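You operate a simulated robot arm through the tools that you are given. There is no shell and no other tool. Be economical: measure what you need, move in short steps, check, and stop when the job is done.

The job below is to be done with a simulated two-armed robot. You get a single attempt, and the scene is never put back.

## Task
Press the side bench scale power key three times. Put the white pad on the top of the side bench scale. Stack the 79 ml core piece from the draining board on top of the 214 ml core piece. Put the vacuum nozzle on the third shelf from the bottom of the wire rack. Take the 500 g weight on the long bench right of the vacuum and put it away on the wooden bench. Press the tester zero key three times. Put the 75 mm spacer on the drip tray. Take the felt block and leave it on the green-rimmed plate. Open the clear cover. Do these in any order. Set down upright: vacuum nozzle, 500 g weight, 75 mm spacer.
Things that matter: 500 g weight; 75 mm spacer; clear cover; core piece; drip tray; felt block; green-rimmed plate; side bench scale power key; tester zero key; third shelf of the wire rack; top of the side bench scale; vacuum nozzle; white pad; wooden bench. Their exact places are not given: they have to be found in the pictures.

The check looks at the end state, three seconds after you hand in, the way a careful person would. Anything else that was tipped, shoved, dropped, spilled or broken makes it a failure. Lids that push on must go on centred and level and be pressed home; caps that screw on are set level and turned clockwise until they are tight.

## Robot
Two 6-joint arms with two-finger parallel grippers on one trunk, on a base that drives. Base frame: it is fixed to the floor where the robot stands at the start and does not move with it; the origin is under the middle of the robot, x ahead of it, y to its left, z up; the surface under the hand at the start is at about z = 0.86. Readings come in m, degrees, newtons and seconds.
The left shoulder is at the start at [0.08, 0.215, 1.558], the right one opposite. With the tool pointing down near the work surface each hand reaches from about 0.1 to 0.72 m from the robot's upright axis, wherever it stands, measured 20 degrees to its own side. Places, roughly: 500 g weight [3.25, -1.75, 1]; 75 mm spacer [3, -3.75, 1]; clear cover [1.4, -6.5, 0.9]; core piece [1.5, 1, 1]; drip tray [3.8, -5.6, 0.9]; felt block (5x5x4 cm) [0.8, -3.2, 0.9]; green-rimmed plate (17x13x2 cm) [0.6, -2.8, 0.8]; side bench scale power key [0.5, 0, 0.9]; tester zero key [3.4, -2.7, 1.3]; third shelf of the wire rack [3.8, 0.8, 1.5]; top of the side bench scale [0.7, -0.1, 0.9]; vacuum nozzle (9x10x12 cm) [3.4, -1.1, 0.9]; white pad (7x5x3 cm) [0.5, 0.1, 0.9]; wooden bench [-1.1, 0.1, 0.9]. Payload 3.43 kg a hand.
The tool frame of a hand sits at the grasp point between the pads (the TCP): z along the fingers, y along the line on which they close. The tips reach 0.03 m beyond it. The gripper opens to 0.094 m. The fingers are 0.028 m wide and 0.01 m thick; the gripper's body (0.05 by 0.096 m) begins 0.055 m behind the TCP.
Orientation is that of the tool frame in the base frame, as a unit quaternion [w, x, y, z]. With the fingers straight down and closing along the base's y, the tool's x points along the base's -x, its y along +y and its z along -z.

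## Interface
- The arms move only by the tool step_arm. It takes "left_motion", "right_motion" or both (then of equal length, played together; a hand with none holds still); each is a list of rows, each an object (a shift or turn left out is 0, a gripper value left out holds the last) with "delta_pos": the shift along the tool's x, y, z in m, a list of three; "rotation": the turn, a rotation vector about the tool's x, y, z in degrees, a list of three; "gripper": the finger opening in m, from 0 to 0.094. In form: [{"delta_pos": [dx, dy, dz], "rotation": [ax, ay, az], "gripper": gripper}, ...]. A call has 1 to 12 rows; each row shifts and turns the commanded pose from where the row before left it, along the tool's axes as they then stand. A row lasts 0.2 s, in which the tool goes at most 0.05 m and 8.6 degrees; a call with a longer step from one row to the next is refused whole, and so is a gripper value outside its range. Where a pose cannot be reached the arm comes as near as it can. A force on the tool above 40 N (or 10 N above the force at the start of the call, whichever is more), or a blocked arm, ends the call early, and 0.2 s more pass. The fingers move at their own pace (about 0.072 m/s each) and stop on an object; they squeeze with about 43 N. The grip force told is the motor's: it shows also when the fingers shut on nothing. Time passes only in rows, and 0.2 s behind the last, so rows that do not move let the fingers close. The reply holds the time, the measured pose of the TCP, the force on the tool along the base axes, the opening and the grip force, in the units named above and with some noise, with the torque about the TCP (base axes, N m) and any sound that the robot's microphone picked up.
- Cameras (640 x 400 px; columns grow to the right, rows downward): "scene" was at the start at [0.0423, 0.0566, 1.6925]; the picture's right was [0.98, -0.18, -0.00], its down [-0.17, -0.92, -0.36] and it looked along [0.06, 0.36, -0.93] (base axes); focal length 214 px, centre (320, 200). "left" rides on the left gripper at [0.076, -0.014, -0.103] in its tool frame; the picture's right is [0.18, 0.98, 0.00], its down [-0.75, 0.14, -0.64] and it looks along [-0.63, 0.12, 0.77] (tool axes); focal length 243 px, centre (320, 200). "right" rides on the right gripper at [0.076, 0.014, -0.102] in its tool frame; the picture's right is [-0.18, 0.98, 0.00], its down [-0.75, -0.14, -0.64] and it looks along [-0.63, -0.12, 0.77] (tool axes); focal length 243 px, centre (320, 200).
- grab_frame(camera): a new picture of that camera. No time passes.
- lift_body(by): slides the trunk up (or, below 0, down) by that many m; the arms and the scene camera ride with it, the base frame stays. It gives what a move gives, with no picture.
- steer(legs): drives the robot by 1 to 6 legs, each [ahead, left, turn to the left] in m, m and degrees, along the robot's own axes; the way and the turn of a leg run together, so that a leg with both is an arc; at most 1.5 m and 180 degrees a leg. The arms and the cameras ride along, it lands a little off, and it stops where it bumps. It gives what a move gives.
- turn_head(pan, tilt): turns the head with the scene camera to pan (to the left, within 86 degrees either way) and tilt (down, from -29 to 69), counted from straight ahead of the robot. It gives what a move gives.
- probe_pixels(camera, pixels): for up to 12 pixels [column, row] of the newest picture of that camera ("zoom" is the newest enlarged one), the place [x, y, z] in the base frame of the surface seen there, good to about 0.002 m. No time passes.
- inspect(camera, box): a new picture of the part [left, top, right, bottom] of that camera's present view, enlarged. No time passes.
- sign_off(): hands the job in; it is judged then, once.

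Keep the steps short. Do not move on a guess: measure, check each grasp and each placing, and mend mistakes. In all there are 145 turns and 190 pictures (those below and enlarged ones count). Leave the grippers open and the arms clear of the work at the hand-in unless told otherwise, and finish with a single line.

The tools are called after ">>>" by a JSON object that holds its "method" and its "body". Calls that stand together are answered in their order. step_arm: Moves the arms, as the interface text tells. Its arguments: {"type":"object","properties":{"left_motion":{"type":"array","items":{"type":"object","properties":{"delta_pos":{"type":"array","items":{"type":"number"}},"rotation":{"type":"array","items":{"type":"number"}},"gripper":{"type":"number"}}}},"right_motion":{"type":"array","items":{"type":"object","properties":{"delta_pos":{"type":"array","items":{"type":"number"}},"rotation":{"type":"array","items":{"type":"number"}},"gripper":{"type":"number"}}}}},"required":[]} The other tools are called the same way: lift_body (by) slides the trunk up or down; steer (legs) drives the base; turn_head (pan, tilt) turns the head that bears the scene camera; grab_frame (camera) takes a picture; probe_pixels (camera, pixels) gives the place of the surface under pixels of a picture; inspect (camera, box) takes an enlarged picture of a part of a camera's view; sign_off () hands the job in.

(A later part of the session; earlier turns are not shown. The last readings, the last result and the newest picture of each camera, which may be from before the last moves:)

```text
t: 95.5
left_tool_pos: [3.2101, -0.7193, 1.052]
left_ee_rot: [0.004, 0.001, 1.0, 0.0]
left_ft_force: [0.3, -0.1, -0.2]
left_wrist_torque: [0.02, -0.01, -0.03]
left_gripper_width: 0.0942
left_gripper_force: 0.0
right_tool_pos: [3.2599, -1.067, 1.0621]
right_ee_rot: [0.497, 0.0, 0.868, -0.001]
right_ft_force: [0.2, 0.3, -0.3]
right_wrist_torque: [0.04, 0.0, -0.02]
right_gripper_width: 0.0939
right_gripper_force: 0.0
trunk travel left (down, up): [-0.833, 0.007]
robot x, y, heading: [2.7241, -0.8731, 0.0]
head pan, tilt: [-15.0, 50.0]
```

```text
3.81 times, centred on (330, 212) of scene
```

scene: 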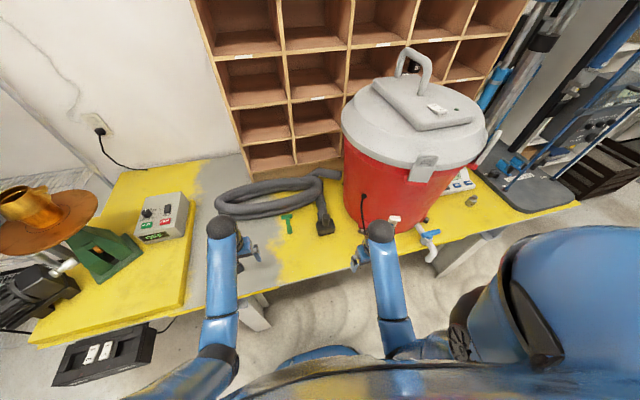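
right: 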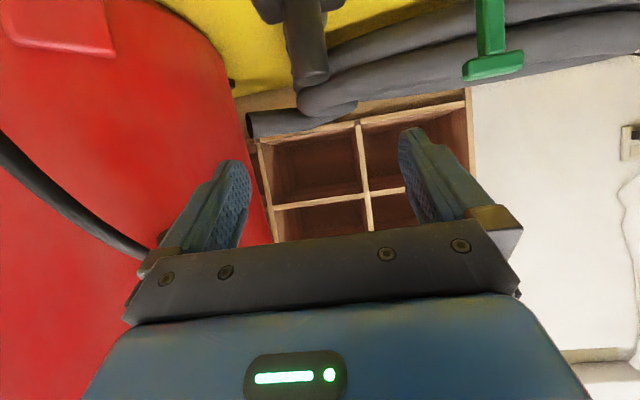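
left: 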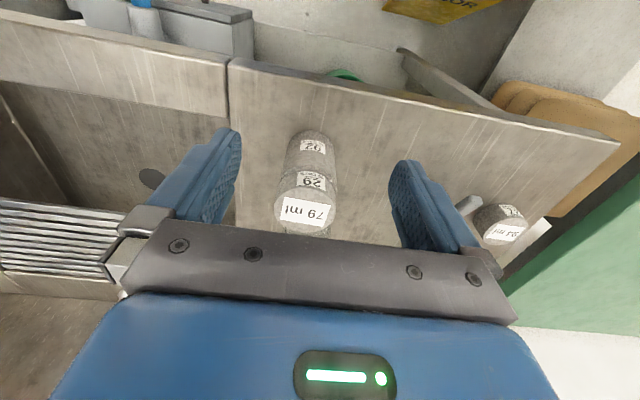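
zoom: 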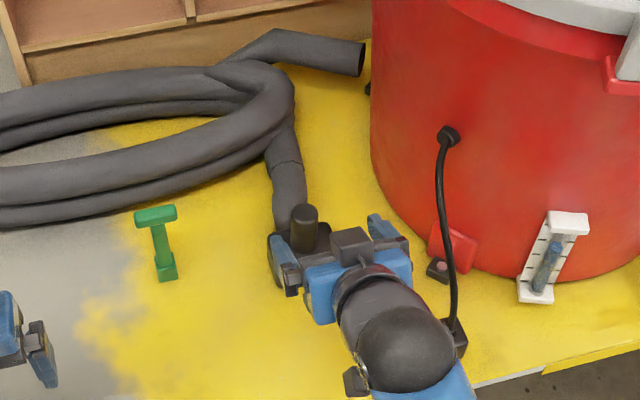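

Pitch is 60°. I move down and forward along the tool axis to put the neck between the fingers.

>>> {"method": "step_arm", "body": {"right_motion": [{"delta_pos": [0.0378, 0, 0]}, {"delta_pos": [0, 0.001, 0.045]}, {"delta_pos": [0, 0, 0.045]}, {"delta_pos": [0, 0, 0.035]}, {"delta_pos": [0, 0, 0.0178]}, {}]}}

>>> {"method": "grab_frame", "body": {"camera": "right"}}

>>> {"method": "inspect", "body": {"camera": "scene", "box": [285, 170, 375, 245]}}

```text
t: 96.8
left_tool_pos: [3.2097, -0.7203, 1.0518]
left_ee_rot: [0.004, 0.0, 1.0, 0.0]
left_ft_force: [0.1, 0.5, -0.7]
left_wrist_torque: [0.01, 0.01, -0.01]
left_gripper_width: 0.0939
left_gripper_force: 0.1
right_tool_pos: [3.3643, -1.0645, 0.9547]
right_ee_rot: [0.497, 0.001, 0.868, 0.0]
right_ft_force: [0.4, -0.4, 0.1]
right_wrist_torque: [0.02, 0.0, 0.01]
right_gripper_width: 0.0937
right_gripper_force: 0.1
trunk travel left (down, up): [-0.833, 0.007]
robot x, y, heading: [2.7282, -0.8784, -0.3]
head pan, tilt: [-15.0, 50.0]
```

```text
123 pictures are left
```

right: 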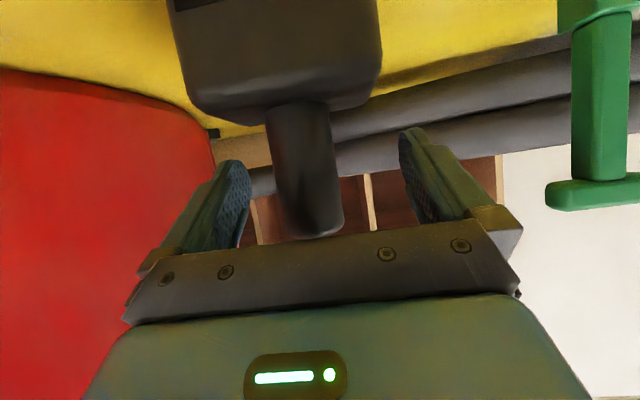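

```text
5.33 times, centred on (330, 208) of scene
```

zoom: 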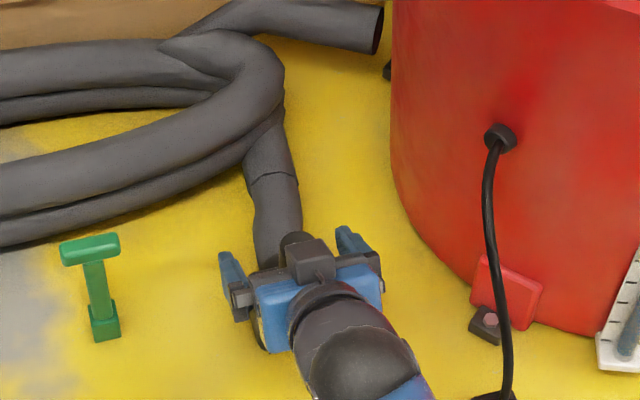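

The neck stands between the fingers. I close, then lift slowly.

>>> {"method": "step_arm", "body": {"right_motion": [{"gripper": 0}, {}, {}, {}, {}]}}

>>> {"method": "step_arm", "body": {"right_motion": [{"delta_pos": [-0.0086, 0, -0.0051]}, {"delta_pos": [-0.0172, 0, -0.0102]}, {"delta_pos": [-0.0344, 0, -0.0203]}, {"delta_pos": [-0.0344, 0, -0.0203]}, {}]}}

>>> {"method": "grab_frame", "body": {"camera": "right"}}

>>> {"method": "inspect", "body": {"camera": "scene", "box": [265, 150, 395, 255]}}

```text
t: 98.0
left_tool_pos: [3.2098, -0.7201, 1.0513]
left_ee_rot: [0.004, 0.0, 1.0, 0.0]
left_ft_force: [0.7, -0.2, -0.5]
left_wrist_torque: [0.0, -0.02, 0.01]
left_gripper_width: 0.094
left_gripper_force: 0.0
right_tool_pos: [3.3641, -1.0639, 0.9553]
right_ee_rot: [0.496, 0.0, 0.868, 0.0]
right_ft_force: [0.2, -0.8, 0.8]
right_wrist_torque: [0.02, -0.03, 0.01]
right_gripper_width: 0.0365
right_gripper_force: 43.0
trunk travel left (down, up): [-0.833, 0.007]
robot x, y, heading: [2.7227, -0.875, 0.0]
head pan, tilt: [-15.0, 50.0]
```

```text
t: 99.2
left_tool_pos: [3.209, -0.7203, 1.0515]
left_ee_rot: [0.005, 0.001, 1.0, 0.0]
left_ft_force: [0.4, 0.3, -0.9]
left_wrist_torque: [-0.03, -0.02, 0.0]
left_gripper_width: 0.094
left_gripper_force: 0.0
right_tool_pos: [3.3667, -1.0653, 1.0657]
right_ee_rot: [0.496, 0.001, 0.868, -0.001]
right_ft_force: [0.5, 0.4, -2.4]
right_wrist_torque: [-0.02, 0.04, 0.02]
right_gripper_width: 0.0363
right_gripper_force: 43.3
trunk travel left (down, up): [-0.833, 0.007]
robot x, y, heading: [2.7239, -0.8781, -0.3]
head pan, tilt: [-15.0, 50.0]
```

```text
121 pictures are left
```

right: 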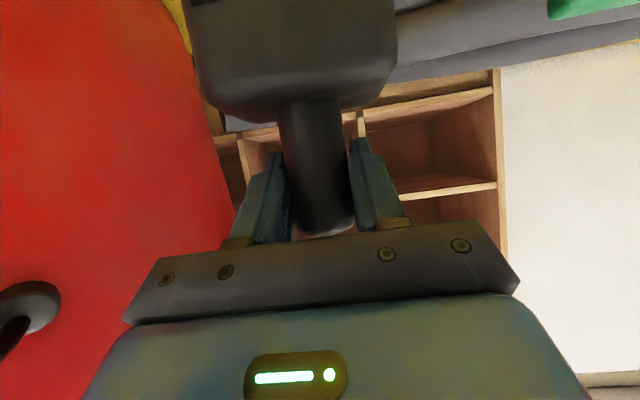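

```text
3.81 times, centred on (330, 202) of scene
```

zoom: 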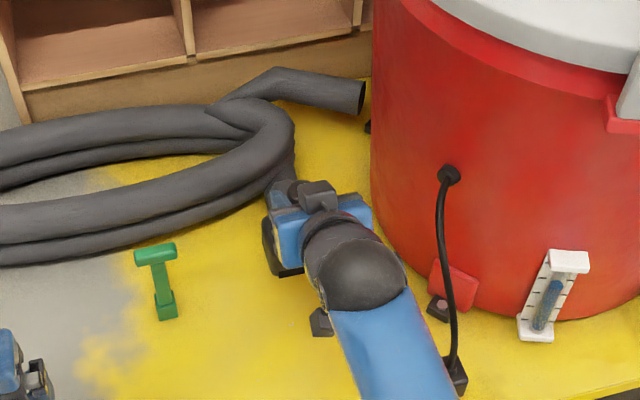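

Nozzle is held firmly (36 mm, 2.4 N). I back off and drive left to face the wire rack.

>>> {"method": "steer", "body": {"legs": [[-0.35, 0, 0], [0, 1.5, 0]]}}

>>> {"method": "turn_head", "body": {"pan": 0, "tilt": 12}}

>>> {"method": "grab_frame", "body": {"camera": "scene"}}

```text
t: 108.8
left_tool_pos: [2.8791, 0.8318, 1.0521]
left_ee_rot: [0.004, -0.002, 1.0, 0.0]
left_ft_force: [0.2, 0.1, -0.6]
left_wrist_torque: [0.01, 0.01, 0.0]
left_gripper_width: 0.0939
left_gripper_force: 0.0
right_tool_pos: [3.0323, 0.4866, 1.0649]
right_ee_rot: [0.495, 0.0, 0.869, -0.001]
right_ft_force: [0.6, 0.0, -2.0]
right_wrist_torque: [0.02, 0.0, 0.01]
right_gripper_width: 0.0359
right_gripper_force: 42.9
trunk travel left (down, up): [-0.833, 0.007]
robot x, y, heading: [2.3895, 0.6747, 0.2]
head pan, tilt: [-15.0, 50.0]
stopped in leg 2: the robot was blocked; the commanded pose is now the measured one
```

```text
t: 109.9
left_tool_pos: [2.8795, 0.8306, 1.0511]
left_ee_rot: [0.004, -0.002, 1.0, -0.001]
left_ft_force: [-0.8, 0.5, 1.2]
left_wrist_torque: [0.02, -0.02, 0.01]
left_gripper_width: 0.0941
left_gripper_force: 0.0
right_tool_pos: [3.0339, 0.4865, 1.0639]
right_ee_rot: [0.496, -0.001, 0.868, 0.001]
right_ft_force: [-0.1, 0.5, -2.5]
right_wrist_torque: [0.02, 0.03, -0.03]
right_gripper_width: 0.0362
right_gripper_force: 43.2
trunk travel left (down, up): [-0.833, 0.007]
robot x, y, heading: [2.3924, 0.6761, -0.0]
head pan, tilt: [0.0, 12.0]
```

```text
119 pictures are left
```

scene: 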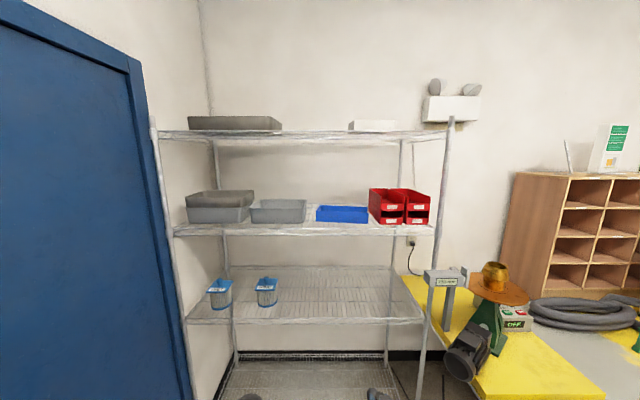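

It touched something near the sink corner at the end; I move off by a little later and check the sink. First probe the shelf for free space.

>>> {"method": "inspect", "body": {"camera": "scene", "box": [165, 110, 465, 260]}}

>>> {"method": "probe_pixels", "body": {"camera": "scene", "pixels": [[310, 231], [343, 220], [343, 209], [388, 221], [418, 221], [380, 231], [280, 220], [220, 219], [300, 136], [425, 231], [300, 321], [345, 207]]}}

>>> {"method": "turn_head", "body": {"pan": 80, "tilt": 45}}

>>> {"method": "grab_frame", "body": {"camera": "scene"}}

```text
2.13 times, centred on (315, 185) of scene
```

zoom: 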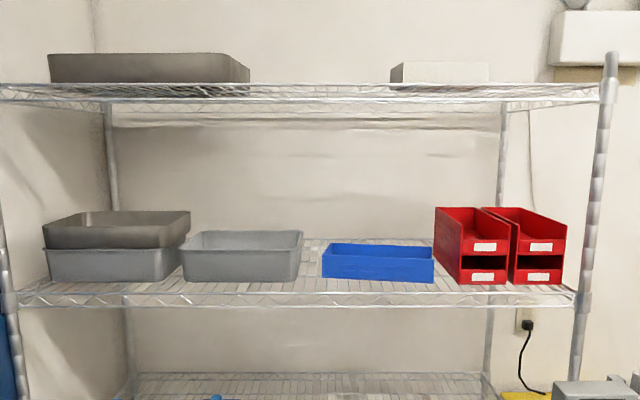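

```text
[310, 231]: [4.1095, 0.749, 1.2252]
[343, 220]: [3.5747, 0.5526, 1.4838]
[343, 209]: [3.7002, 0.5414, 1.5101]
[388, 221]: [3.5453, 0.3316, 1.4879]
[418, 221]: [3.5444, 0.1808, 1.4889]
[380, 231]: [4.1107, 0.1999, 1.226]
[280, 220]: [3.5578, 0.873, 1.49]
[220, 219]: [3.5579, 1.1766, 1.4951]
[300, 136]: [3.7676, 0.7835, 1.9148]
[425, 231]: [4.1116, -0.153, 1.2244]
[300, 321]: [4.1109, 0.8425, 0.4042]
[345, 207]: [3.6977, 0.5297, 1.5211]
```

```text
t: 111.4
left_tool_pos: [2.8787, 0.8315, 1.052]
left_ee_rot: [0.005, -0.002, 1.0, 0.0]
left_ft_force: [0.1, 0.9, 0.8]
left_wrist_torque: [0.03, -0.03, 0.01]
left_gripper_width: 0.094
left_gripper_force: 0.1
right_tool_pos: [3.0337, 0.4865, 1.0644]
right_ee_rot: [0.496, 0.0, 0.868, 0.0]
right_ft_force: [0.0, -1.6, -1.9]
right_wrist_torque: [-0.02, 0.02, -0.02]
right_gripper_width: 0.0361
right_gripper_force: 42.5
trunk travel left (down, up): [-0.833, 0.007]
robot x, y, heading: [2.3925, 0.6737, 0.0]
head pan, tilt: [80.0, 45.0]
```

```text
117 pictures are left
```

scene: 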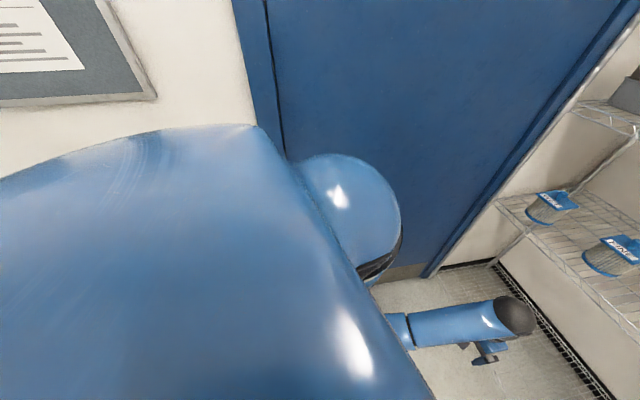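

Free room on the third shelf is behind the low blue bin (bin x 3.575–3.70, top ≈1.52). I raise the nozzle straight up by 0.58 m here, clear of the rack.

>>> {"method": "step_arm", "body": {"right_motion": [{"delta_pos": [-0.0414, 0, -0.0243]}, {"delta_pos": [-0.0414, 0, -0.0243]}, {"delta_pos": [-0.0414, 0, -0.0243]}, {"delta_pos": [-0.0414, 0, -0.0243]}, {"delta_pos": [-0.0414, 0, -0.0243]}, {"delta_pos": [-0.0414, 0, -0.0243]}, {"delta_pos": [-0.0414, 0, -0.0243]}, {"delta_pos": [-0.0414, 0, -0.0243]}, {"delta_pos": [-0.0414, 0, -0.0243]}, {"delta_pos": [-0.0414, 0, -0.0243]}, {"delta_pos": [-0.0414, 0, -0.0243]}, {"delta_pos": [-0.0414, 0, -0.0243]}]}}

>>> {"method": "turn_head", "body": {"pan": 0, "tilt": 15}}

>>> {"method": "grab_frame", "body": {"camera": "scene"}}

```text
t: 114.0
left_tool_pos: [2.8799, 0.8304, 1.0518]
left_ee_rot: [0.005, -0.001, 1.0, 0.0]
left_ft_force: [0.6, 0.1, -0.8]
left_wrist_torque: [-0.05, 0.03, 0.01]
left_gripper_width: 0.0942
left_gripper_force: 0.2
right_tool_pos: [3.0715, 0.4892, 1.6312]
right_ee_rot: [0.495, -0.001, 0.869, 0.0]
right_ft_force: [0.2, 0.0, -3.0]
right_wrist_torque: [0.0, 0.03, 0.02]
right_gripper_width: 0.036
right_gripper_force: 42.9
right hand out of reach, approached as far as the arm can: row 11, 12
trunk travel left (down, up): [-0.833, 0.007]
robot x, y, heading: [2.3933, 0.6748, 0.3]
head pan, tilt: [80.0, 45.0]
```

```text
t: 115.5
left_tool_pos: [2.8793, 0.83, 1.05]
left_ee_rot: [0.004, -0.002, 1.0, 0.0]
left_ft_force: [-0.3, 0.1, 0.2]
left_wrist_torque: [-0.01, -0.01, -0.01]
left_gripper_width: 0.0939
left_gripper_force: 0.1
right_tool_pos: [3.0721, 0.4887, 1.6291]
right_ee_rot: [0.496, 0.0, 0.868, -0.001]
right_ft_force: [0.2, 0.0, -2.8]
right_wrist_torque: [-0.02, 0.03, -0.02]
right_gripper_width: 0.0361
right_gripper_force: 42.8
trunk travel left (down, up): [-0.833, 0.007]
robot x, y, heading: [2.3946, 0.6759, -0.2]
head pan, tilt: [0.0, 15.0]
```

```text
116 pictures are left
```

scene: 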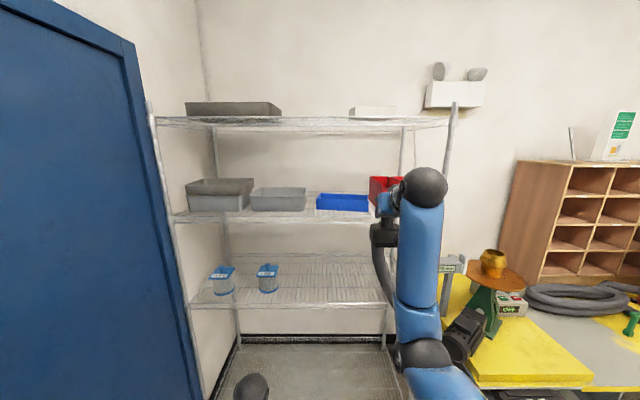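

Now the left hand is pulled in, and I drive ahead 0.37 m and left 0.07 m.

>>> {"method": "step_arm", "body": {"left_motion": [{"delta_pos": [0.04, 0, 0.02]}, {"delta_pos": [0.04, 0, 0.02]}, {"delta_pos": [0.04, 0, 0.02]}, {"delta_pos": [0.04, 0, 0.02]}, {"delta_pos": [0.04, 0, 0.02]}]}}

>>> {"method": "steer", "body": {"legs": [[0.36, 0, 0], [0, 0.07, 0]]}}

>>> {"method": "grab_frame", "body": {"camera": "scene"}}

```text
t: 116.7
left_tool_pos: [2.679, 0.83, 0.9516]
left_ee_rot: [0.005, -0.002, 1.0, 0.0]
left_ft_force: [0.2, 0.1, -0.3]
left_wrist_torque: [0.0, 0.0, 0.0]
left_gripper_width: 0.094
left_gripper_force: 0.1
right_tool_pos: [3.068, 0.4902, 1.6319]
right_ee_rot: [0.497, 0.0, 0.868, 0.0]
right_ft_force: [-0.4, 0.0, -2.5]
right_wrist_torque: [-0.03, 0.02, -0.01]
right_gripper_width: 0.0361
right_gripper_force: 43.1
trunk travel left (down, up): [-0.833, 0.007]
robot x, y, heading: [2.392, 0.6736, -0.1]
head pan, tilt: [0.0, 15.0]
```

```text
t: 119.7
left_tool_pos: [3.0435, 0.8894, 0.9535]
left_ee_rot: [0.004, -0.002, 1.0, 0.007]
left_ft_force: [-1.3, -1.6, 0.2]
left_wrist_torque: [0.07, -0.01, -0.02]
left_gripper_width: 0.094
left_gripper_force: 0.1
right_tool_pos: [3.4333, 0.54, 1.628]
right_ee_rot: [0.497, 0.003, 0.867, 0.004]
right_ft_force: [0.6, -2.0, -2.5]
right_wrist_torque: [0.05, 0.0, 0.1]
right_gripper_width: 0.036
right_gripper_force: 43.3
trunk travel left (down, up): [-0.833, 0.007]
robot x, y, heading: [2.7536, 0.745, -0.1]
head pan, tilt: [0.0, 15.0]
```

```text
115 pictures are left
```

scene: 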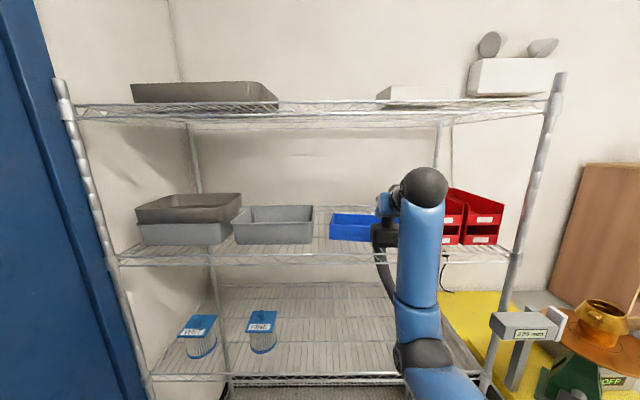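

>>> {"method": "inspect", "body": {"camera": "scene", "box": [220, 170, 420, 290]}}

>>> {"method": "probe_pixels", "body": {"camera": "scene", "pixels": [[340, 240], [340, 223], [340, 214], [332, 230], [322, 240], [322, 225], [318, 212], [350, 209], [312, 235], [375, 213], [320, 100], [322, 248]]}}

>>> {"method": "grab_frame", "body": {"camera": "right"}}

```text
3.20 times, centred on (320, 230) of scene
```

zoom: 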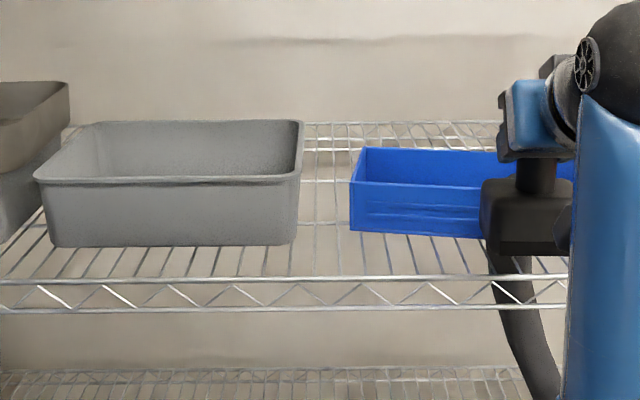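

```text
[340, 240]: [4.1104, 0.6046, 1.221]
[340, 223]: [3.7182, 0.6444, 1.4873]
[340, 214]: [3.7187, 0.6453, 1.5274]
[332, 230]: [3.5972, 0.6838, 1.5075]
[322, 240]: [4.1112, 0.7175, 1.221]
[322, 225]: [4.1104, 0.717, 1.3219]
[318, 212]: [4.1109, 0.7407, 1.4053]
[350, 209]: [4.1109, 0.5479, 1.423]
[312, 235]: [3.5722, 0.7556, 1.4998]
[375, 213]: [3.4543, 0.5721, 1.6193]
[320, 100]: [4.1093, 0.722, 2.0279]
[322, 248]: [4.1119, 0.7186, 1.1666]
```

```text
113 pictures are left
```

right: 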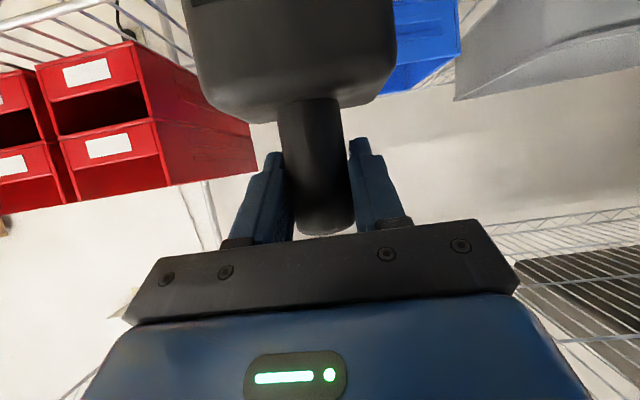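

Blue bin: x 3.59–3.72, top ≈1.54. I'll put the nozzle just behind it at x≈3.80. I check where my elbow is, since the forearm must not touch the shelf edge (x≈3.48, z≈1.47).

>>> {"method": "probe_pixels", "body": {"camera": "scene", "pixels": [[424, 185], [420, 260], [420, 320], [420, 355], [430, 380], [330, 258], [330, 253], [388, 230], [300, 125]]}}

>>> {"method": "step_arm", "body": {"right_motion": [{"delta_pos": [-0.0274, 0.007, 0.0071]}, {"delta_pos": [-0.0274, 0.007, 0.0071]}, {"delta_pos": [-0.0274, 0.006, 0.0071]}, {}]}}

>>> {"method": "grab_frame", "body": {"camera": "scene"}}

```text
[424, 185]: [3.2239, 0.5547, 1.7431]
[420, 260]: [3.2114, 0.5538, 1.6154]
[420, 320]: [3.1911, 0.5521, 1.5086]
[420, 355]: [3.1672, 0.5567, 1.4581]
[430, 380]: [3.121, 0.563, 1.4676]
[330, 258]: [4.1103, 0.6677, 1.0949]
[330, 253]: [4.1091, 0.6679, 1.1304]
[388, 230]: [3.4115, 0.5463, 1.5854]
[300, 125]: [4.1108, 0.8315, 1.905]
```

```text
t: 120.7
left_tool_pos: [3.043, 0.9001, 0.9514]
left_ee_rot: [0.004, -0.001, 1.0, -0.001]
left_ft_force: [-0.2, 0.7, -0.3]
left_wrist_torque: [0.01, 0.0, 0.02]
left_gripper_width: 0.0938
left_gripper_force: 0.1
right_tool_pos: [3.4937, 0.5786, 1.6895]
right_ee_rot: [0.496, 0.0, 0.868, -0.002]
right_ft_force: [0.4, 0.1, -2.9]
right_wrist_torque: [-0.03, -0.02, -0.03]
right_gripper_width: 0.0363
right_gripper_force: 43.2
trunk travel left (down, up): [-0.833, 0.007]
robot x, y, heading: [2.7549, 0.7426, -0.3]
head pan, tilt: [0.0, 15.0]
```

```text
112 pictures are left
```

scene: 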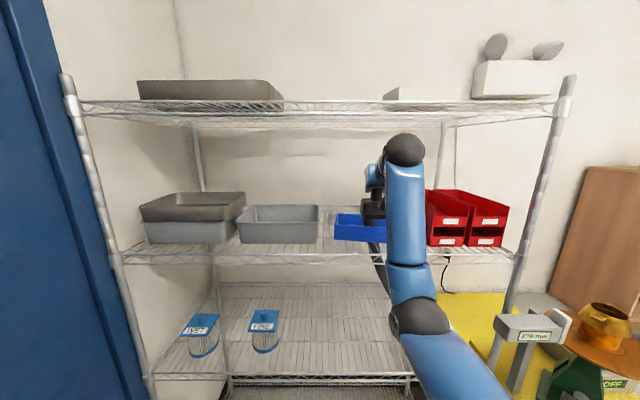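

The elbow is low, so I extend the arm (straightening it) before driving further in.

>>> {"method": "step_arm", "body": {"right_motion": [{"delta_pos": [-0.0203, 0, 0.0345]}, {"delta_pos": [-0.0203, 0, 0.0345]}, {"delta_pos": [-0.0203, 0, 0.0345]}, {"delta_pos": [-0.0203, 0, 0.0345]}, {"delta_pos": [-0.0203, 0, 0.0345]}, {}]}}

>>> {"method": "grab_frame", "body": {"camera": "scene"}}

>>> {"method": "grab_frame", "body": {"camera": "right"}}

```text
t: 122.1
left_tool_pos: [3.0448, 0.8984, 0.9518]
left_ee_rot: [0.004, -0.002, 1.0, 0.0]
left_ft_force: [0.1, -0.7, -0.1]
left_wrist_torque: [0.01, -0.01, -0.04]
left_gripper_width: 0.0938
left_gripper_force: 0.1
right_tool_pos: [3.6422, 0.5744, 1.6633]
right_ee_rot: [0.496, 0.001, 0.868, -0.001]
right_ft_force: [1.1, 0.5, -2.4]
right_wrist_torque: [-0.01, 0.03, 0.0]
right_gripper_width: 0.0362
right_gripper_force: 42.7
right hand out of reach, approached as far as the arm can: row 4, 5
trunk travel left (down, up): [-0.833, 0.007]
robot x, y, heading: [2.7556, 0.7395, 0.2]
head pan, tilt: [0.0, 15.0]
```

```text
111 pictures are left
```

scene: 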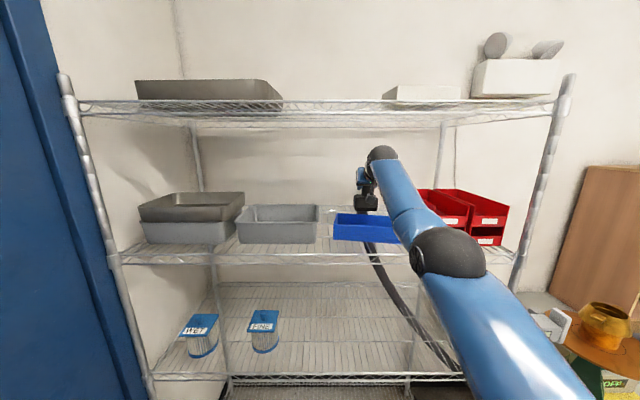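

```text
110 pictures are left
```

right: 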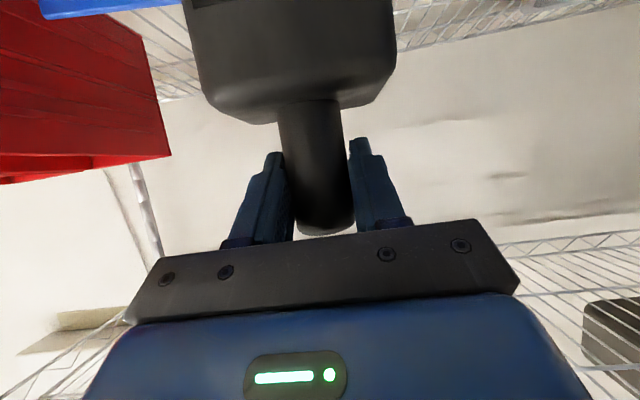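

Nearly straight arm now at z 1.66 (nozzle bottom 1.57, above the bin). I check elbow height and drive in 0.155 m.

>>> {"method": "probe_pixels", "body": {"camera": "scene", "pixels": [[450, 250], [445, 275], [410, 205], [380, 150], [367, 205]]}}

>>> {"method": "steer", "body": {"legs": [[0.155, 0, 0]]}}

>>> {"method": "grab_frame", "body": {"camera": "scene"}}

>>> {"method": "grab_frame", "body": {"camera": "right"}}

```text
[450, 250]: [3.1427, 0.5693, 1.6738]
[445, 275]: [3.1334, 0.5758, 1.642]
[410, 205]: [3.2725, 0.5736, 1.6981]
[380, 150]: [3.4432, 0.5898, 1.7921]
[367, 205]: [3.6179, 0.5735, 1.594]
```

```text
t: 123.5
left_tool_pos: [3.1974, 0.8994, 0.9524]
left_ee_rot: [0.006, -0.003, 1.0, 0.001]
left_ft_force: [0.0, 0.3, -0.4]
left_wrist_torque: [-0.01, 0.01, -0.01]
left_gripper_width: 0.0938
left_gripper_force: 0.1
right_tool_pos: [3.7914, 0.5772, 1.669]
right_ee_rot: [0.499, -0.002, 0.867, 0.001]
right_ft_force: [-0.4, -0.5, -3.2]
right_wrist_torque: [-0.01, 0.08, 0.0]
right_gripper_width: 0.0363
right_gripper_force: 42.8
trunk travel left (down, up): [-0.833, 0.007]
robot x, y, heading: [2.9117, 0.7437, 0.1]
head pan, tilt: [0.0, 15.0]
```

```text
109 pictures are left
```

scene: 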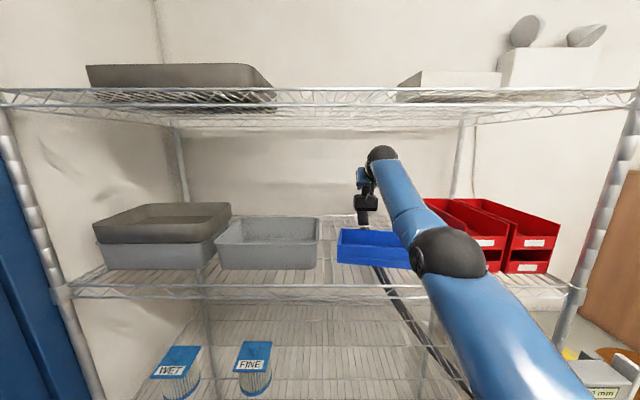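

```text
108 pictures are left
```

right: 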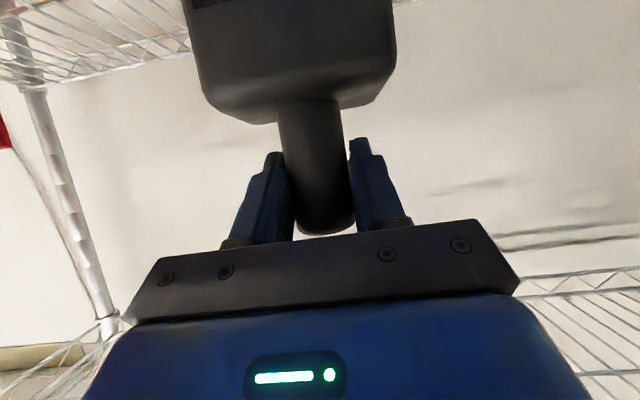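

Over the spot behind the blue bin. I check the shelf's surface height and lower 6 cm first.

>>> {"method": "step_arm", "body": {"right_motion": [{"delta_pos": [0.0175, 0, 0.0102]}, {"delta_pos": [0.0175, 0, 0.0102]}, {"delta_pos": [0.0175, 0, 0.0102]}, {}]}}

>>> {"method": "inspect", "body": {"camera": "scene", "box": [300, 130, 520, 310]}}

>>> {"method": "probe_pixels", "body": {"camera": "scene", "pixels": [[328, 282], [328, 284], [328, 286], [328, 288], [328, 290], [328, 294], [375, 258], [450, 250], [367, 220]]}}

```text
t: 124.5
left_tool_pos: [3.2011, 0.9006, 0.9517]
left_ee_rot: [0.003, -0.003, 1.0, 0.0]
left_ft_force: [0.3, -0.1, 0.0]
left_wrist_torque: [-0.04, 0.01, 0.01]
left_gripper_width: 0.094
left_gripper_force: 0.1
right_tool_pos: [3.7977, 0.5771, 1.6041]
right_ee_rot: [0.496, -0.001, 0.868, 0.0]
right_ft_force: [0.6, 0.5, -2.7]
right_wrist_torque: [0.02, 0.01, -0.02]
right_gripper_width: 0.0362
right_gripper_force: 43.1
trunk travel left (down, up): [-0.833, 0.007]
robot x, y, heading: [2.9119, 0.7448, -0.1]
head pan, tilt: [0.0, 15.0]
```

```text
2.22 times, centred on (410, 220) of scene
```

zoom: 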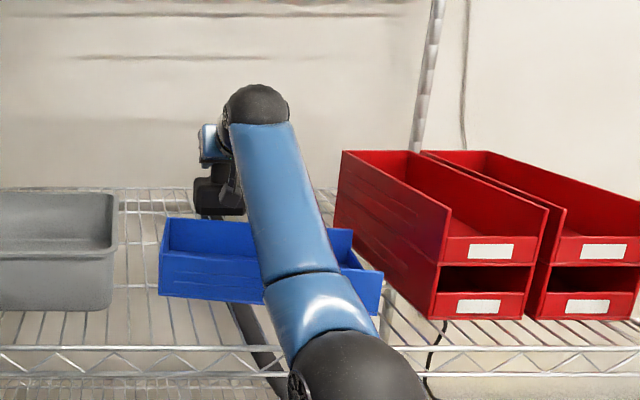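

```text
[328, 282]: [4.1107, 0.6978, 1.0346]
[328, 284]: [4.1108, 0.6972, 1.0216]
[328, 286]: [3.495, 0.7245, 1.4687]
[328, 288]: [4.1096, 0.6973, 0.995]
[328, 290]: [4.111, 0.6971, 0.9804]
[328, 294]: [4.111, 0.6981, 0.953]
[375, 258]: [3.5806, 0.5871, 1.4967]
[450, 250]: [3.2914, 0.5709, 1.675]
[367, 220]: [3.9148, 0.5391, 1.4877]
```

Deck is at about 1.48, so contact is expected near TCP 1.577. Lowering gently.

>>> {"method": "step_arm", "body": {"right_motion": [{"delta_pos": [0.0121, 0, 0.0071]}, {"delta_pos": [0.0034, 0, 0.002]}, {"delta_pos": [0.0026, 0, 0.0015]}, {}]}}

```text
t: 125.5
left_tool_pos: [3.1992, 0.8995, 0.9507]
left_ee_rot: [0.004, -0.002, 1.0, 0.0]
left_ft_force: [0.4, 0.1, -0.4]
left_wrist_torque: [0.05, -0.01, 0.01]
left_gripper_width: 0.0942
left_gripper_force: 0.1
right_tool_pos: [3.796, 0.5771, 1.5852]
right_ee_rot: [0.497, 0.0, 0.868, -0.001]
right_ft_force: [-1.2, -0.2, -2.5]
right_wrist_torque: [-0.02, 0.02, 0.0]
right_gripper_width: 0.0359
right_gripper_force: 43.4
trunk travel left (down, up): [-0.833, 0.007]
robot x, y, heading: [2.9134, 0.7444, 0.3]
head pan, tilt: [0.0, 15.0]
```

>>> {"method": "step_arm", "body": {"right_motion": [{"delta_pos": [0.0026, 0, 0.0015]}, {"delta_pos": [0.0026, 0, 0.0015]}, {"delta_pos": [0.0017, 0, 0.001]}, {}]}}

```text
t: 126.5
left_tool_pos: [3.1993, 0.9006, 0.9513]
left_ee_rot: [0.003, -0.003, 1.0, 0.0]
left_ft_force: [-0.4, 0.5, 0.5]
left_wrist_torque: [0.01, 0.01, -0.02]
left_gripper_width: 0.0937
left_gripper_force: 0.0
right_tool_pos: [3.7979, 0.5783, 1.5771]
right_ee_rot: [0.497, 0.0, 0.867, 0.0]
right_ft_force: [0.5, -0.4, -2.8]
right_wrist_torque: [0.02, 0.02, 0.03]
right_gripper_width: 0.036
right_gripper_force: 43.1
trunk travel left (down, up): [-0.833, 0.007]
robot x, y, heading: [2.9152, 0.741, 0.1]
head pan, tilt: [0.0, 15.0]
```

>>> {"method": "step_arm", "body": {"right_motion": [{"delta_pos": [0.0017, 0, 0.001]}, {"delta_pos": [0.0017, 0, 0.001]}, {"delta_pos": [0.0017, 0, 0.001]}, {}]}}

>>> {"method": "inspect", "body": {"camera": "scene", "box": [320, 140, 440, 290]}}

```text
t: 127.5
left_tool_pos: [3.2003, 0.8989, 0.9515]
left_ee_rot: [0.004, -0.003, 1.0, 0.0]
left_ft_force: [0.3, -0.2, 0.4]
left_wrist_torque: [0.02, -0.02, 0.01]
left_gripper_width: 0.0942
left_gripper_force: 0.1
right_tool_pos: [3.7982, 0.5773, 1.5702]
right_ee_rot: [0.498, 0.0, 0.867, -0.001]
right_ft_force: [0.8, 0.4, -2.4]
right_wrist_torque: [-0.01, 0.02, 0.03]
right_gripper_width: 0.0359
right_gripper_force: 42.7
trunk travel left (down, up): [-0.833, 0.007]
robot x, y, heading: [2.9157, 0.7447, 0.1]
head pan, tilt: [0.0, 15.0]
```

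```text
2.67 times, centred on (380, 215) of scene
```

zoom: 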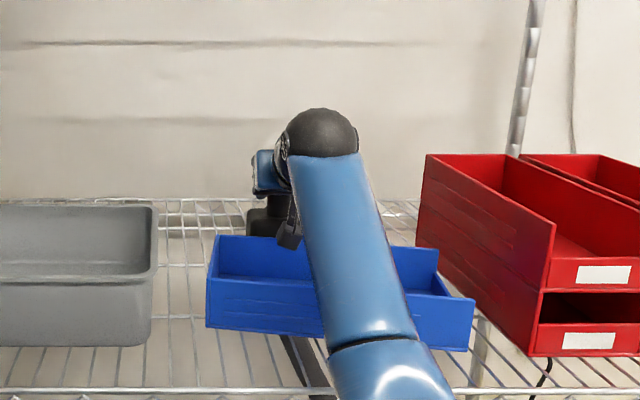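

Still hanging; but my wrist camera is right above the blue bin's back rim. I raise 1.5 cm, drive 5 cm further in, then lower.

>>> {"method": "step_arm", "body": {"right_motion": [{"delta_pos": [-0.0129, 0, -0.0076]}, {}]}}

>>> {"method": "steer", "body": {"legs": [[0.055, 0, 0]]}}

>>> {"method": "step_arm", "body": {"right_motion": [{"delta_pos": [0.0121, 0, 0.0071]}, {"delta_pos": [0.0017, 0, 0.001]}, {"delta_pos": [0.0017, 0, 0.001]}, {"delta_pos": [0.0017, 0, 0.001]}, {}]}}

>>> {"method": "inspect", "body": {"camera": "scene", "box": [320, 140, 440, 290]}}

```text
t: 128.1
left_tool_pos: [3.1994, 0.9006, 0.9507]
left_ee_rot: [0.004, -0.002, 1.0, 0.001]
left_ft_force: [-0.1, 0.0, 0.4]
left_wrist_torque: [-0.03, 0.0, -0.02]
left_gripper_width: 0.094
left_gripper_force: 0.1
right_tool_pos: [3.7973, 0.5778, 1.5845]
right_ee_rot: [0.496, -0.001, 0.868, 0.0]
right_ft_force: [-0.3, -0.6, -2.6]
right_wrist_torque: [-0.03, 0.01, 0.02]
right_gripper_width: 0.0362
right_gripper_force: 42.6
trunk travel left (down, up): [-0.833, 0.007]
robot x, y, heading: [2.9111, 0.7476, 0.2]
head pan, tilt: [0.0, 15.0]
```

```text
t: 129.0
left_tool_pos: [3.2444, 0.9004, 0.954]
left_ee_rot: [0.009, -0.003, 1.0, 0.0]
left_ft_force: [-1.4, 0.1, 0.7]
left_wrist_torque: [-0.01, -0.06, 0.01]
left_gripper_width: 0.0939
left_gripper_force: 0.1
right_tool_pos: [3.8353, 0.5774, 1.5944]
right_ee_rot: [0.501, 0.0, 0.865, 0.0]
right_ft_force: [-2.0, -0.1, -1.3]
right_wrist_torque: [0.0, 0.02, 0.01]
right_gripper_width: 0.036
right_gripper_force: 43.2
trunk travel left (down, up): [-0.833, 0.007]
robot x, y, heading: [2.9676, 0.7394, 0.3]
head pan, tilt: [0.0, 15.0]
```

```text
t: 130.2
left_tool_pos: [3.2534, 0.8994, 0.952]
left_ee_rot: [0.003, -0.002, 1.0, 0.0]
left_ft_force: [-0.5, -0.1, 0.0]
left_wrist_torque: [-0.01, -0.01, 0.01]
left_gripper_width: 0.094
left_gripper_force: 0.0
right_tool_pos: [3.852, 0.5774, 1.5662]
right_ee_rot: [0.498, -0.001, 0.867, 0.001]
right_ft_force: [1.3, 0.4, 0.1]
right_wrist_torque: [0.1, -0.01, -0.06]
right_gripper_width: 0.0363
right_gripper_force: 43.1
trunk travel left (down, up): [-0.833, 0.007]
robot x, y, heading: [2.9677, 0.7426, 0.3]
head pan, tilt: [0.0, 15.0]
```

```text
2.67 times, centred on (380, 215) of scene
```

zoom: 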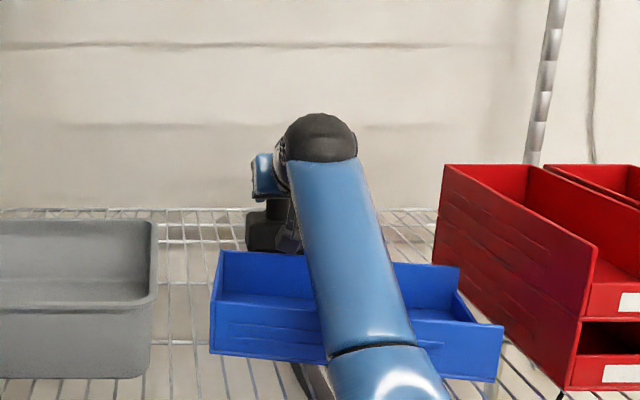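

Weight now rests on the deck. One more mm, open, rise straight, then check.

>>> {"method": "step_arm", "body": {"right_motion": [{"delta_pos": [0.0009, 0, 0.0005]}, {"gripper": 0.094}, {}, {}, {"delta_pos": [-0.0172, 0, -0.0101]}, {"delta_pos": [-0.0259, 0, -0.0152]}, {"delta_pos": [-0.0259, 0, -0.0152]}, {}]}}

>>> {"method": "grab_frame", "body": {"camera": "right"}}

>>> {"method": "inspect", "body": {"camera": "scene", "box": [320, 140, 440, 290]}}

```text
t: 132.0
left_tool_pos: [3.2518, 0.8996, 0.9512]
left_ee_rot: [0.004, -0.002, 1.0, 0.0]
left_ft_force: [-0.5, 0.5, -0.6]
left_wrist_torque: [0.01, -0.01, -0.02]
left_gripper_width: 0.094
left_gripper_force: 0.2
right_tool_pos: [3.8522, 0.5744, 1.6466]
right_ee_rot: [0.497, 0.0, 0.868, 0.0]
right_ft_force: [0.6, -0.8, 0.5]
right_wrist_torque: [0.03, -0.01, 0.01]
right_gripper_width: 0.0942
right_gripper_force: 0.1
trunk travel left (down, up): [-0.833, 0.007]
robot x, y, heading: [2.9634, 0.7409, 0.4]
head pan, tilt: [0.0, 15.0]
```

```text
104 pictures are left
```

right: 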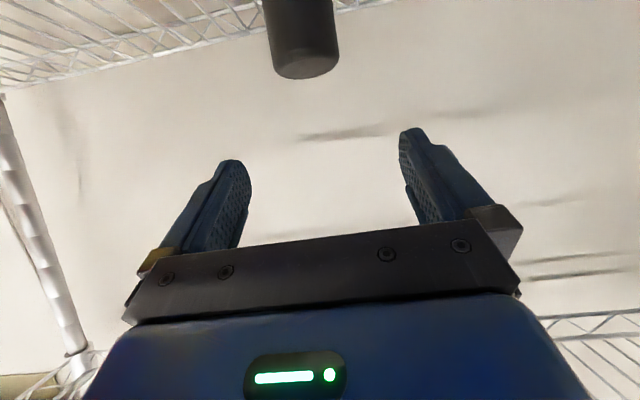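

```text
2.67 times, centred on (380, 215) of scene
```

zoom: 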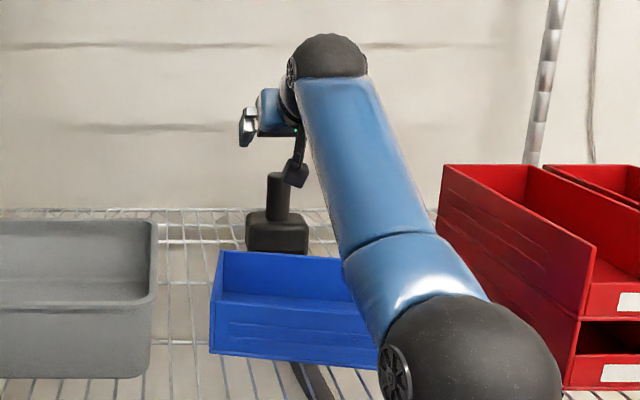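

The nozzle stands upright on the third shelf, behind the blue bin. I back out, move right, and bring the right arm down in the open.

>>> {"method": "steer", "body": {"legs": [[-0.35, -0.02, 0], [0, -0.7, 0]]}}

>>> {"method": "step_arm", "body": {"right_motion": [{"delta_pos": [0.047, 0, -0.0049]}, {"delta_pos": [0.047, 0, -0.0049]}, {"delta_pos": [0.047, 0, -0.0049]}, {"delta_pos": [0.047, 0, -0.0049]}, {"delta_pos": [0.047, 0, -0.0049]}, {"delta_pos": [0.047, 0, -0.0049]}, {"delta_pos": [0.047, 0, -0.0049]}, {"delta_pos": [0.047, 0, -0.0049]}, {"delta_pos": [0.047, 0, -0.0049]}, {"delta_pos": [0.047, 0, -0.0049]}, {"delta_pos": [0.047, 0, -0.0049]}]}}

>>> {"method": "step_arm", "body": {"right_motion": [{"rotation": [0, 8.5, 0]}, {"rotation": [0, 8.5, 0]}, {"rotation": [0, 8.5, 0]}, {"rotation": [0, 8.5, 0]}, {"rotation": [0, 8.5, 0]}, {"rotation": [0, 8.5, 0]}, {"rotation": [0, 8.5, 0]}, {"delta_pos": [0, 0, 0.04]}, {"delta_pos": [0, 0, 0.04]}]}}

>>> {"method": "grab_frame", "body": {"camera": "scene"}}

```text
t: 136.5
left_tool_pos: [2.8865, 0.4797, 0.9491]
left_ee_rot: [0.004, -0.007, 1.0, -0.004]
left_ft_force: [-0.1, -0.3, -0.9]
left_wrist_torque: [-0.05, 0.0, -0.03]
left_gripper_width: 0.094
left_gripper_force: 0.0
right_tool_pos: [3.4876, 0.1781, 1.646]
right_ee_rot: [0.496, -0.013, 0.868, 0.005]
right_ft_force: [-5.2, 10.1, 2.4]
right_wrist_torque: [-0.16, -0.14, 0.29]
right_gripper_width: 0.094
right_gripper_force: 0.1
trunk travel left (down, up): [-0.833, 0.007]
robot x, y, heading: [2.601, 0.3093, 0.6]
head pan, tilt: [0.0, 15.0]
stopped in leg 2: the force on the tool passed its limit at 50 N (the readings are from after the stop); the commanded pose is now the measured one
```

```text
t: 138.9
left_tool_pos: [2.8852, 0.4696, 0.9528]
left_ee_rot: [0.004, -0.007, 1.0, 0.0]
left_ft_force: [0.3, -0.7, 0.3]
left_wrist_torque: [-0.02, 0.01, 0.0]
left_gripper_width: 0.094
left_gripper_force: 0.0
right_tool_pos: [3.1742, 0.1538, 1.2286]
right_ee_rot: [0.497, -0.01, 0.868, 0.008]
right_ft_force: [-0.3, -0.3, -0.6]
right_wrist_torque: [-0.01, -0.02, -0.03]
right_gripper_width: 0.0941
right_gripper_force: 0.0
trunk travel left (down, up): [-0.833, 0.007]
robot x, y, heading: [2.6002, 0.3085, 0.4]
head pan, tilt: [0.0, 15.0]
```

```text
t: 140.8
left_tool_pos: [2.8844, 0.4724, 0.9512]
left_ee_rot: [0.005, -0.006, 1.0, 0.0]
left_ft_force: [-0.1, 0.5, 0.8]
left_wrist_torque: [-0.02, 0.02, 0.0]
left_gripper_width: 0.0941
left_gripper_force: 0.1
right_tool_pos: [3.2397, 0.1628, 1.0891]
right_ee_rot: [0.001, -0.008, 1.0, 0.001]
right_ft_force: [-0.2, -0.3, -0.1]
right_wrist_torque: [0.04, -0.04, 0.04]
right_gripper_width: 0.0939
right_gripper_force: 0.0
right hand out of reach, approached as far as the arm can: row 4, 5, 6, 7
trunk travel left (down, up): [-0.833, 0.007]
robot x, y, heading: [2.5992, 0.3105, 0.6]
head pan, tilt: [0.0, 15.0]
stopped in row 9 (right hand): the force on the tool passed its limit at 65 N (the readings are from after the stop); the commanded pose is now the measured one
```

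```text
102 pictures are left
```

scene: 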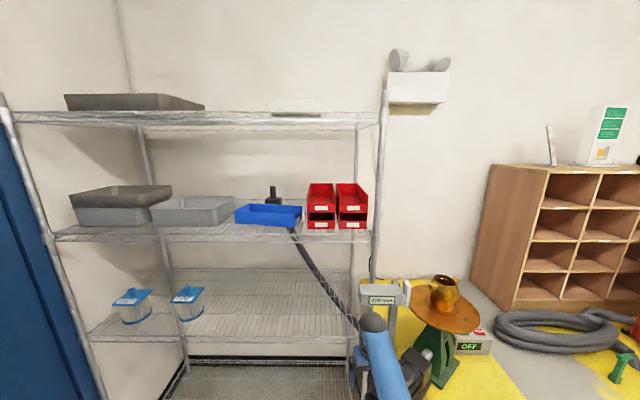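

The gripper grazed the rack post, and then stopped on something near [3.24,0.16]. I stop and look closely.

>>> {"method": "inspect", "body": {"camera": "scene", "box": [330, 260, 510, 400]}}

>>> {"method": "grab_frame", "body": {"camera": "right"}}

>>> {"method": "turn_head", "body": {"pan": -20, "tilt": 45}}

>>> {"method": "grab_frame", "body": {"camera": "scene"}}

```text
2.86 times, centred on (420, 330) of scene
```

zoom: 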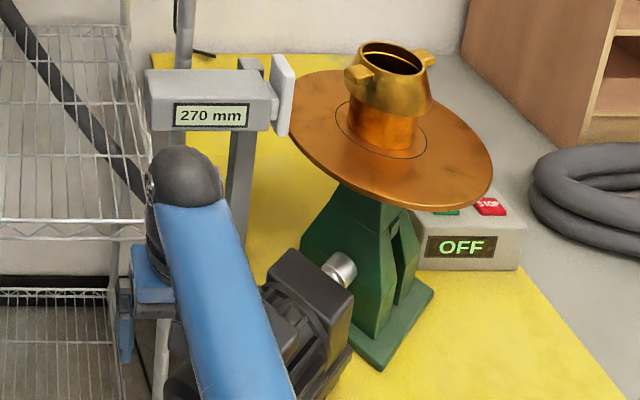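

```text
100 pictures are left
```

right: 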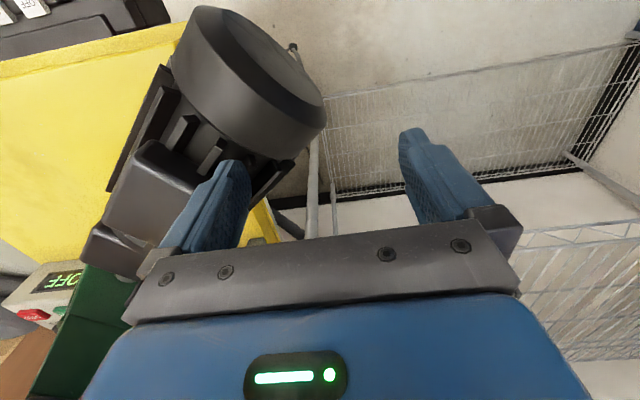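

```text
t: 141.8
left_tool_pos: [2.885, 0.4707, 0.9517]
left_ee_rot: [0.004, -0.007, 1.0, 0.0]
left_ft_force: [-0.1, -0.8, -0.1]
left_wrist_torque: [-0.02, -0.02, -0.01]
left_gripper_width: 0.0939
left_gripper_force: 0.0
right_tool_pos: [3.242, 0.1627, 1.089]
right_ee_rot: [0.003, -0.008, 1.0, 0.0]
right_ft_force: [0.4, 1.3, 8.4]
right_wrist_torque: [-0.44, 0.05, 0.03]
right_gripper_width: 0.0945
right_gripper_force: 0.0
trunk travel left (down, up): [-0.833, 0.007]
robot x, y, heading: [2.6044, 0.3143, 0.6]
head pan, tilt: [-20.0, 45.0]
```

```text
99 pictures are left
```

scene: 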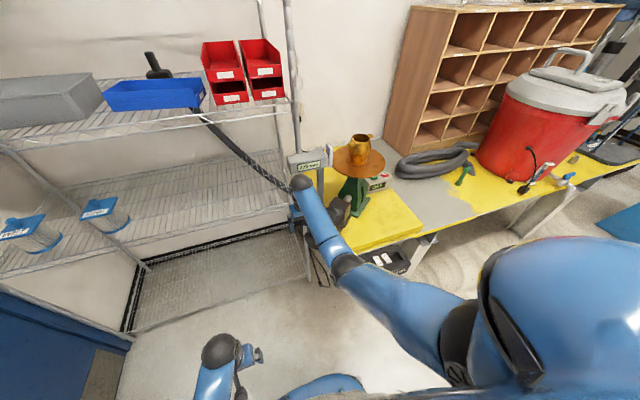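

The finger only touched the motor's top (a fixed machine). I raise straight up, then back away.

>>> {"method": "step_arm", "body": {"right_motion": [{"delta_pos": [0, 0, -0.02]}, {"delta_pos": [0, 0, -0.04]}, {"delta_pos": [0, 0, -0.03]}]}}

>>> {"method": "steer", "body": {"legs": [[-0.3, 0, 0]]}}

>>> {"method": "grab_frame", "body": {"camera": "scene"}}

```text
t: 142.6
left_tool_pos: [2.8861, 0.4717, 0.9515]
left_ee_rot: [0.004, -0.006, 1.0, 0.0]
left_ft_force: [-0.1, -0.3, -0.8]
left_wrist_torque: [0.01, 0.0, -0.01]
left_gripper_width: 0.0942
left_gripper_force: 0.0
right_tool_pos: [3.2592, 0.1634, 1.1613]
right_ee_rot: [0.0, -0.009, 1.0, 0.0]
right_ft_force: [-0.1, -0.5, 0.5]
right_wrist_torque: [0.03, 0.0, 0.01]
right_gripper_width: 0.0942
right_gripper_force: 0.0
right hand out of reach, approached as far as the arm can: row 2, 3
trunk travel left (down, up): [-0.833, 0.007]
robot x, y, heading: [2.6019, 0.3117, 0.5]
head pan, tilt: [-20.0, 45.0]
```

```text
t: 144.6
left_tool_pos: [2.5924, 0.4671, 0.9504]
left_ee_rot: [0.002, -0.007, 1.0, 0.0]
left_ft_force: [-0.1, 0.8, 0.2]
left_wrist_torque: [-0.02, -0.02, -0.03]
left_gripper_width: 0.0941
left_gripper_force: 0.0
right_tool_pos: [2.9646, 0.162, 1.1593]
right_ee_rot: [-0.001, -0.01, 1.0, 0.0]
right_ft_force: [0.1, -0.8, 0.3]
right_wrist_torque: [0.02, 0.03, 0.0]
right_gripper_width: 0.0941
right_gripper_force: 0.1
trunk travel left (down, up): [-0.833, 0.007]
robot x, y, heading: [2.3004, 0.3105, 0.5]
head pan, tilt: [-20.0, 45.0]
```

```text
98 pictures are left
```

scene: 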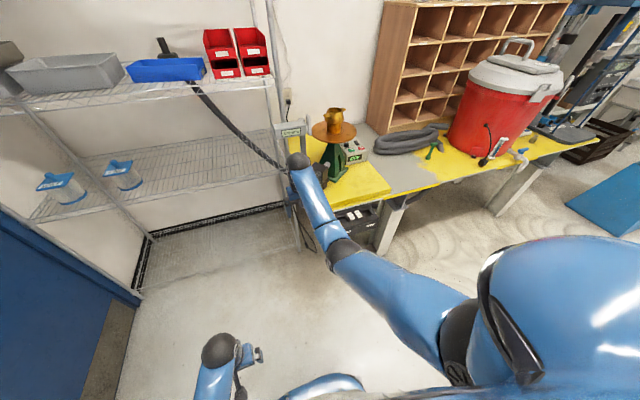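

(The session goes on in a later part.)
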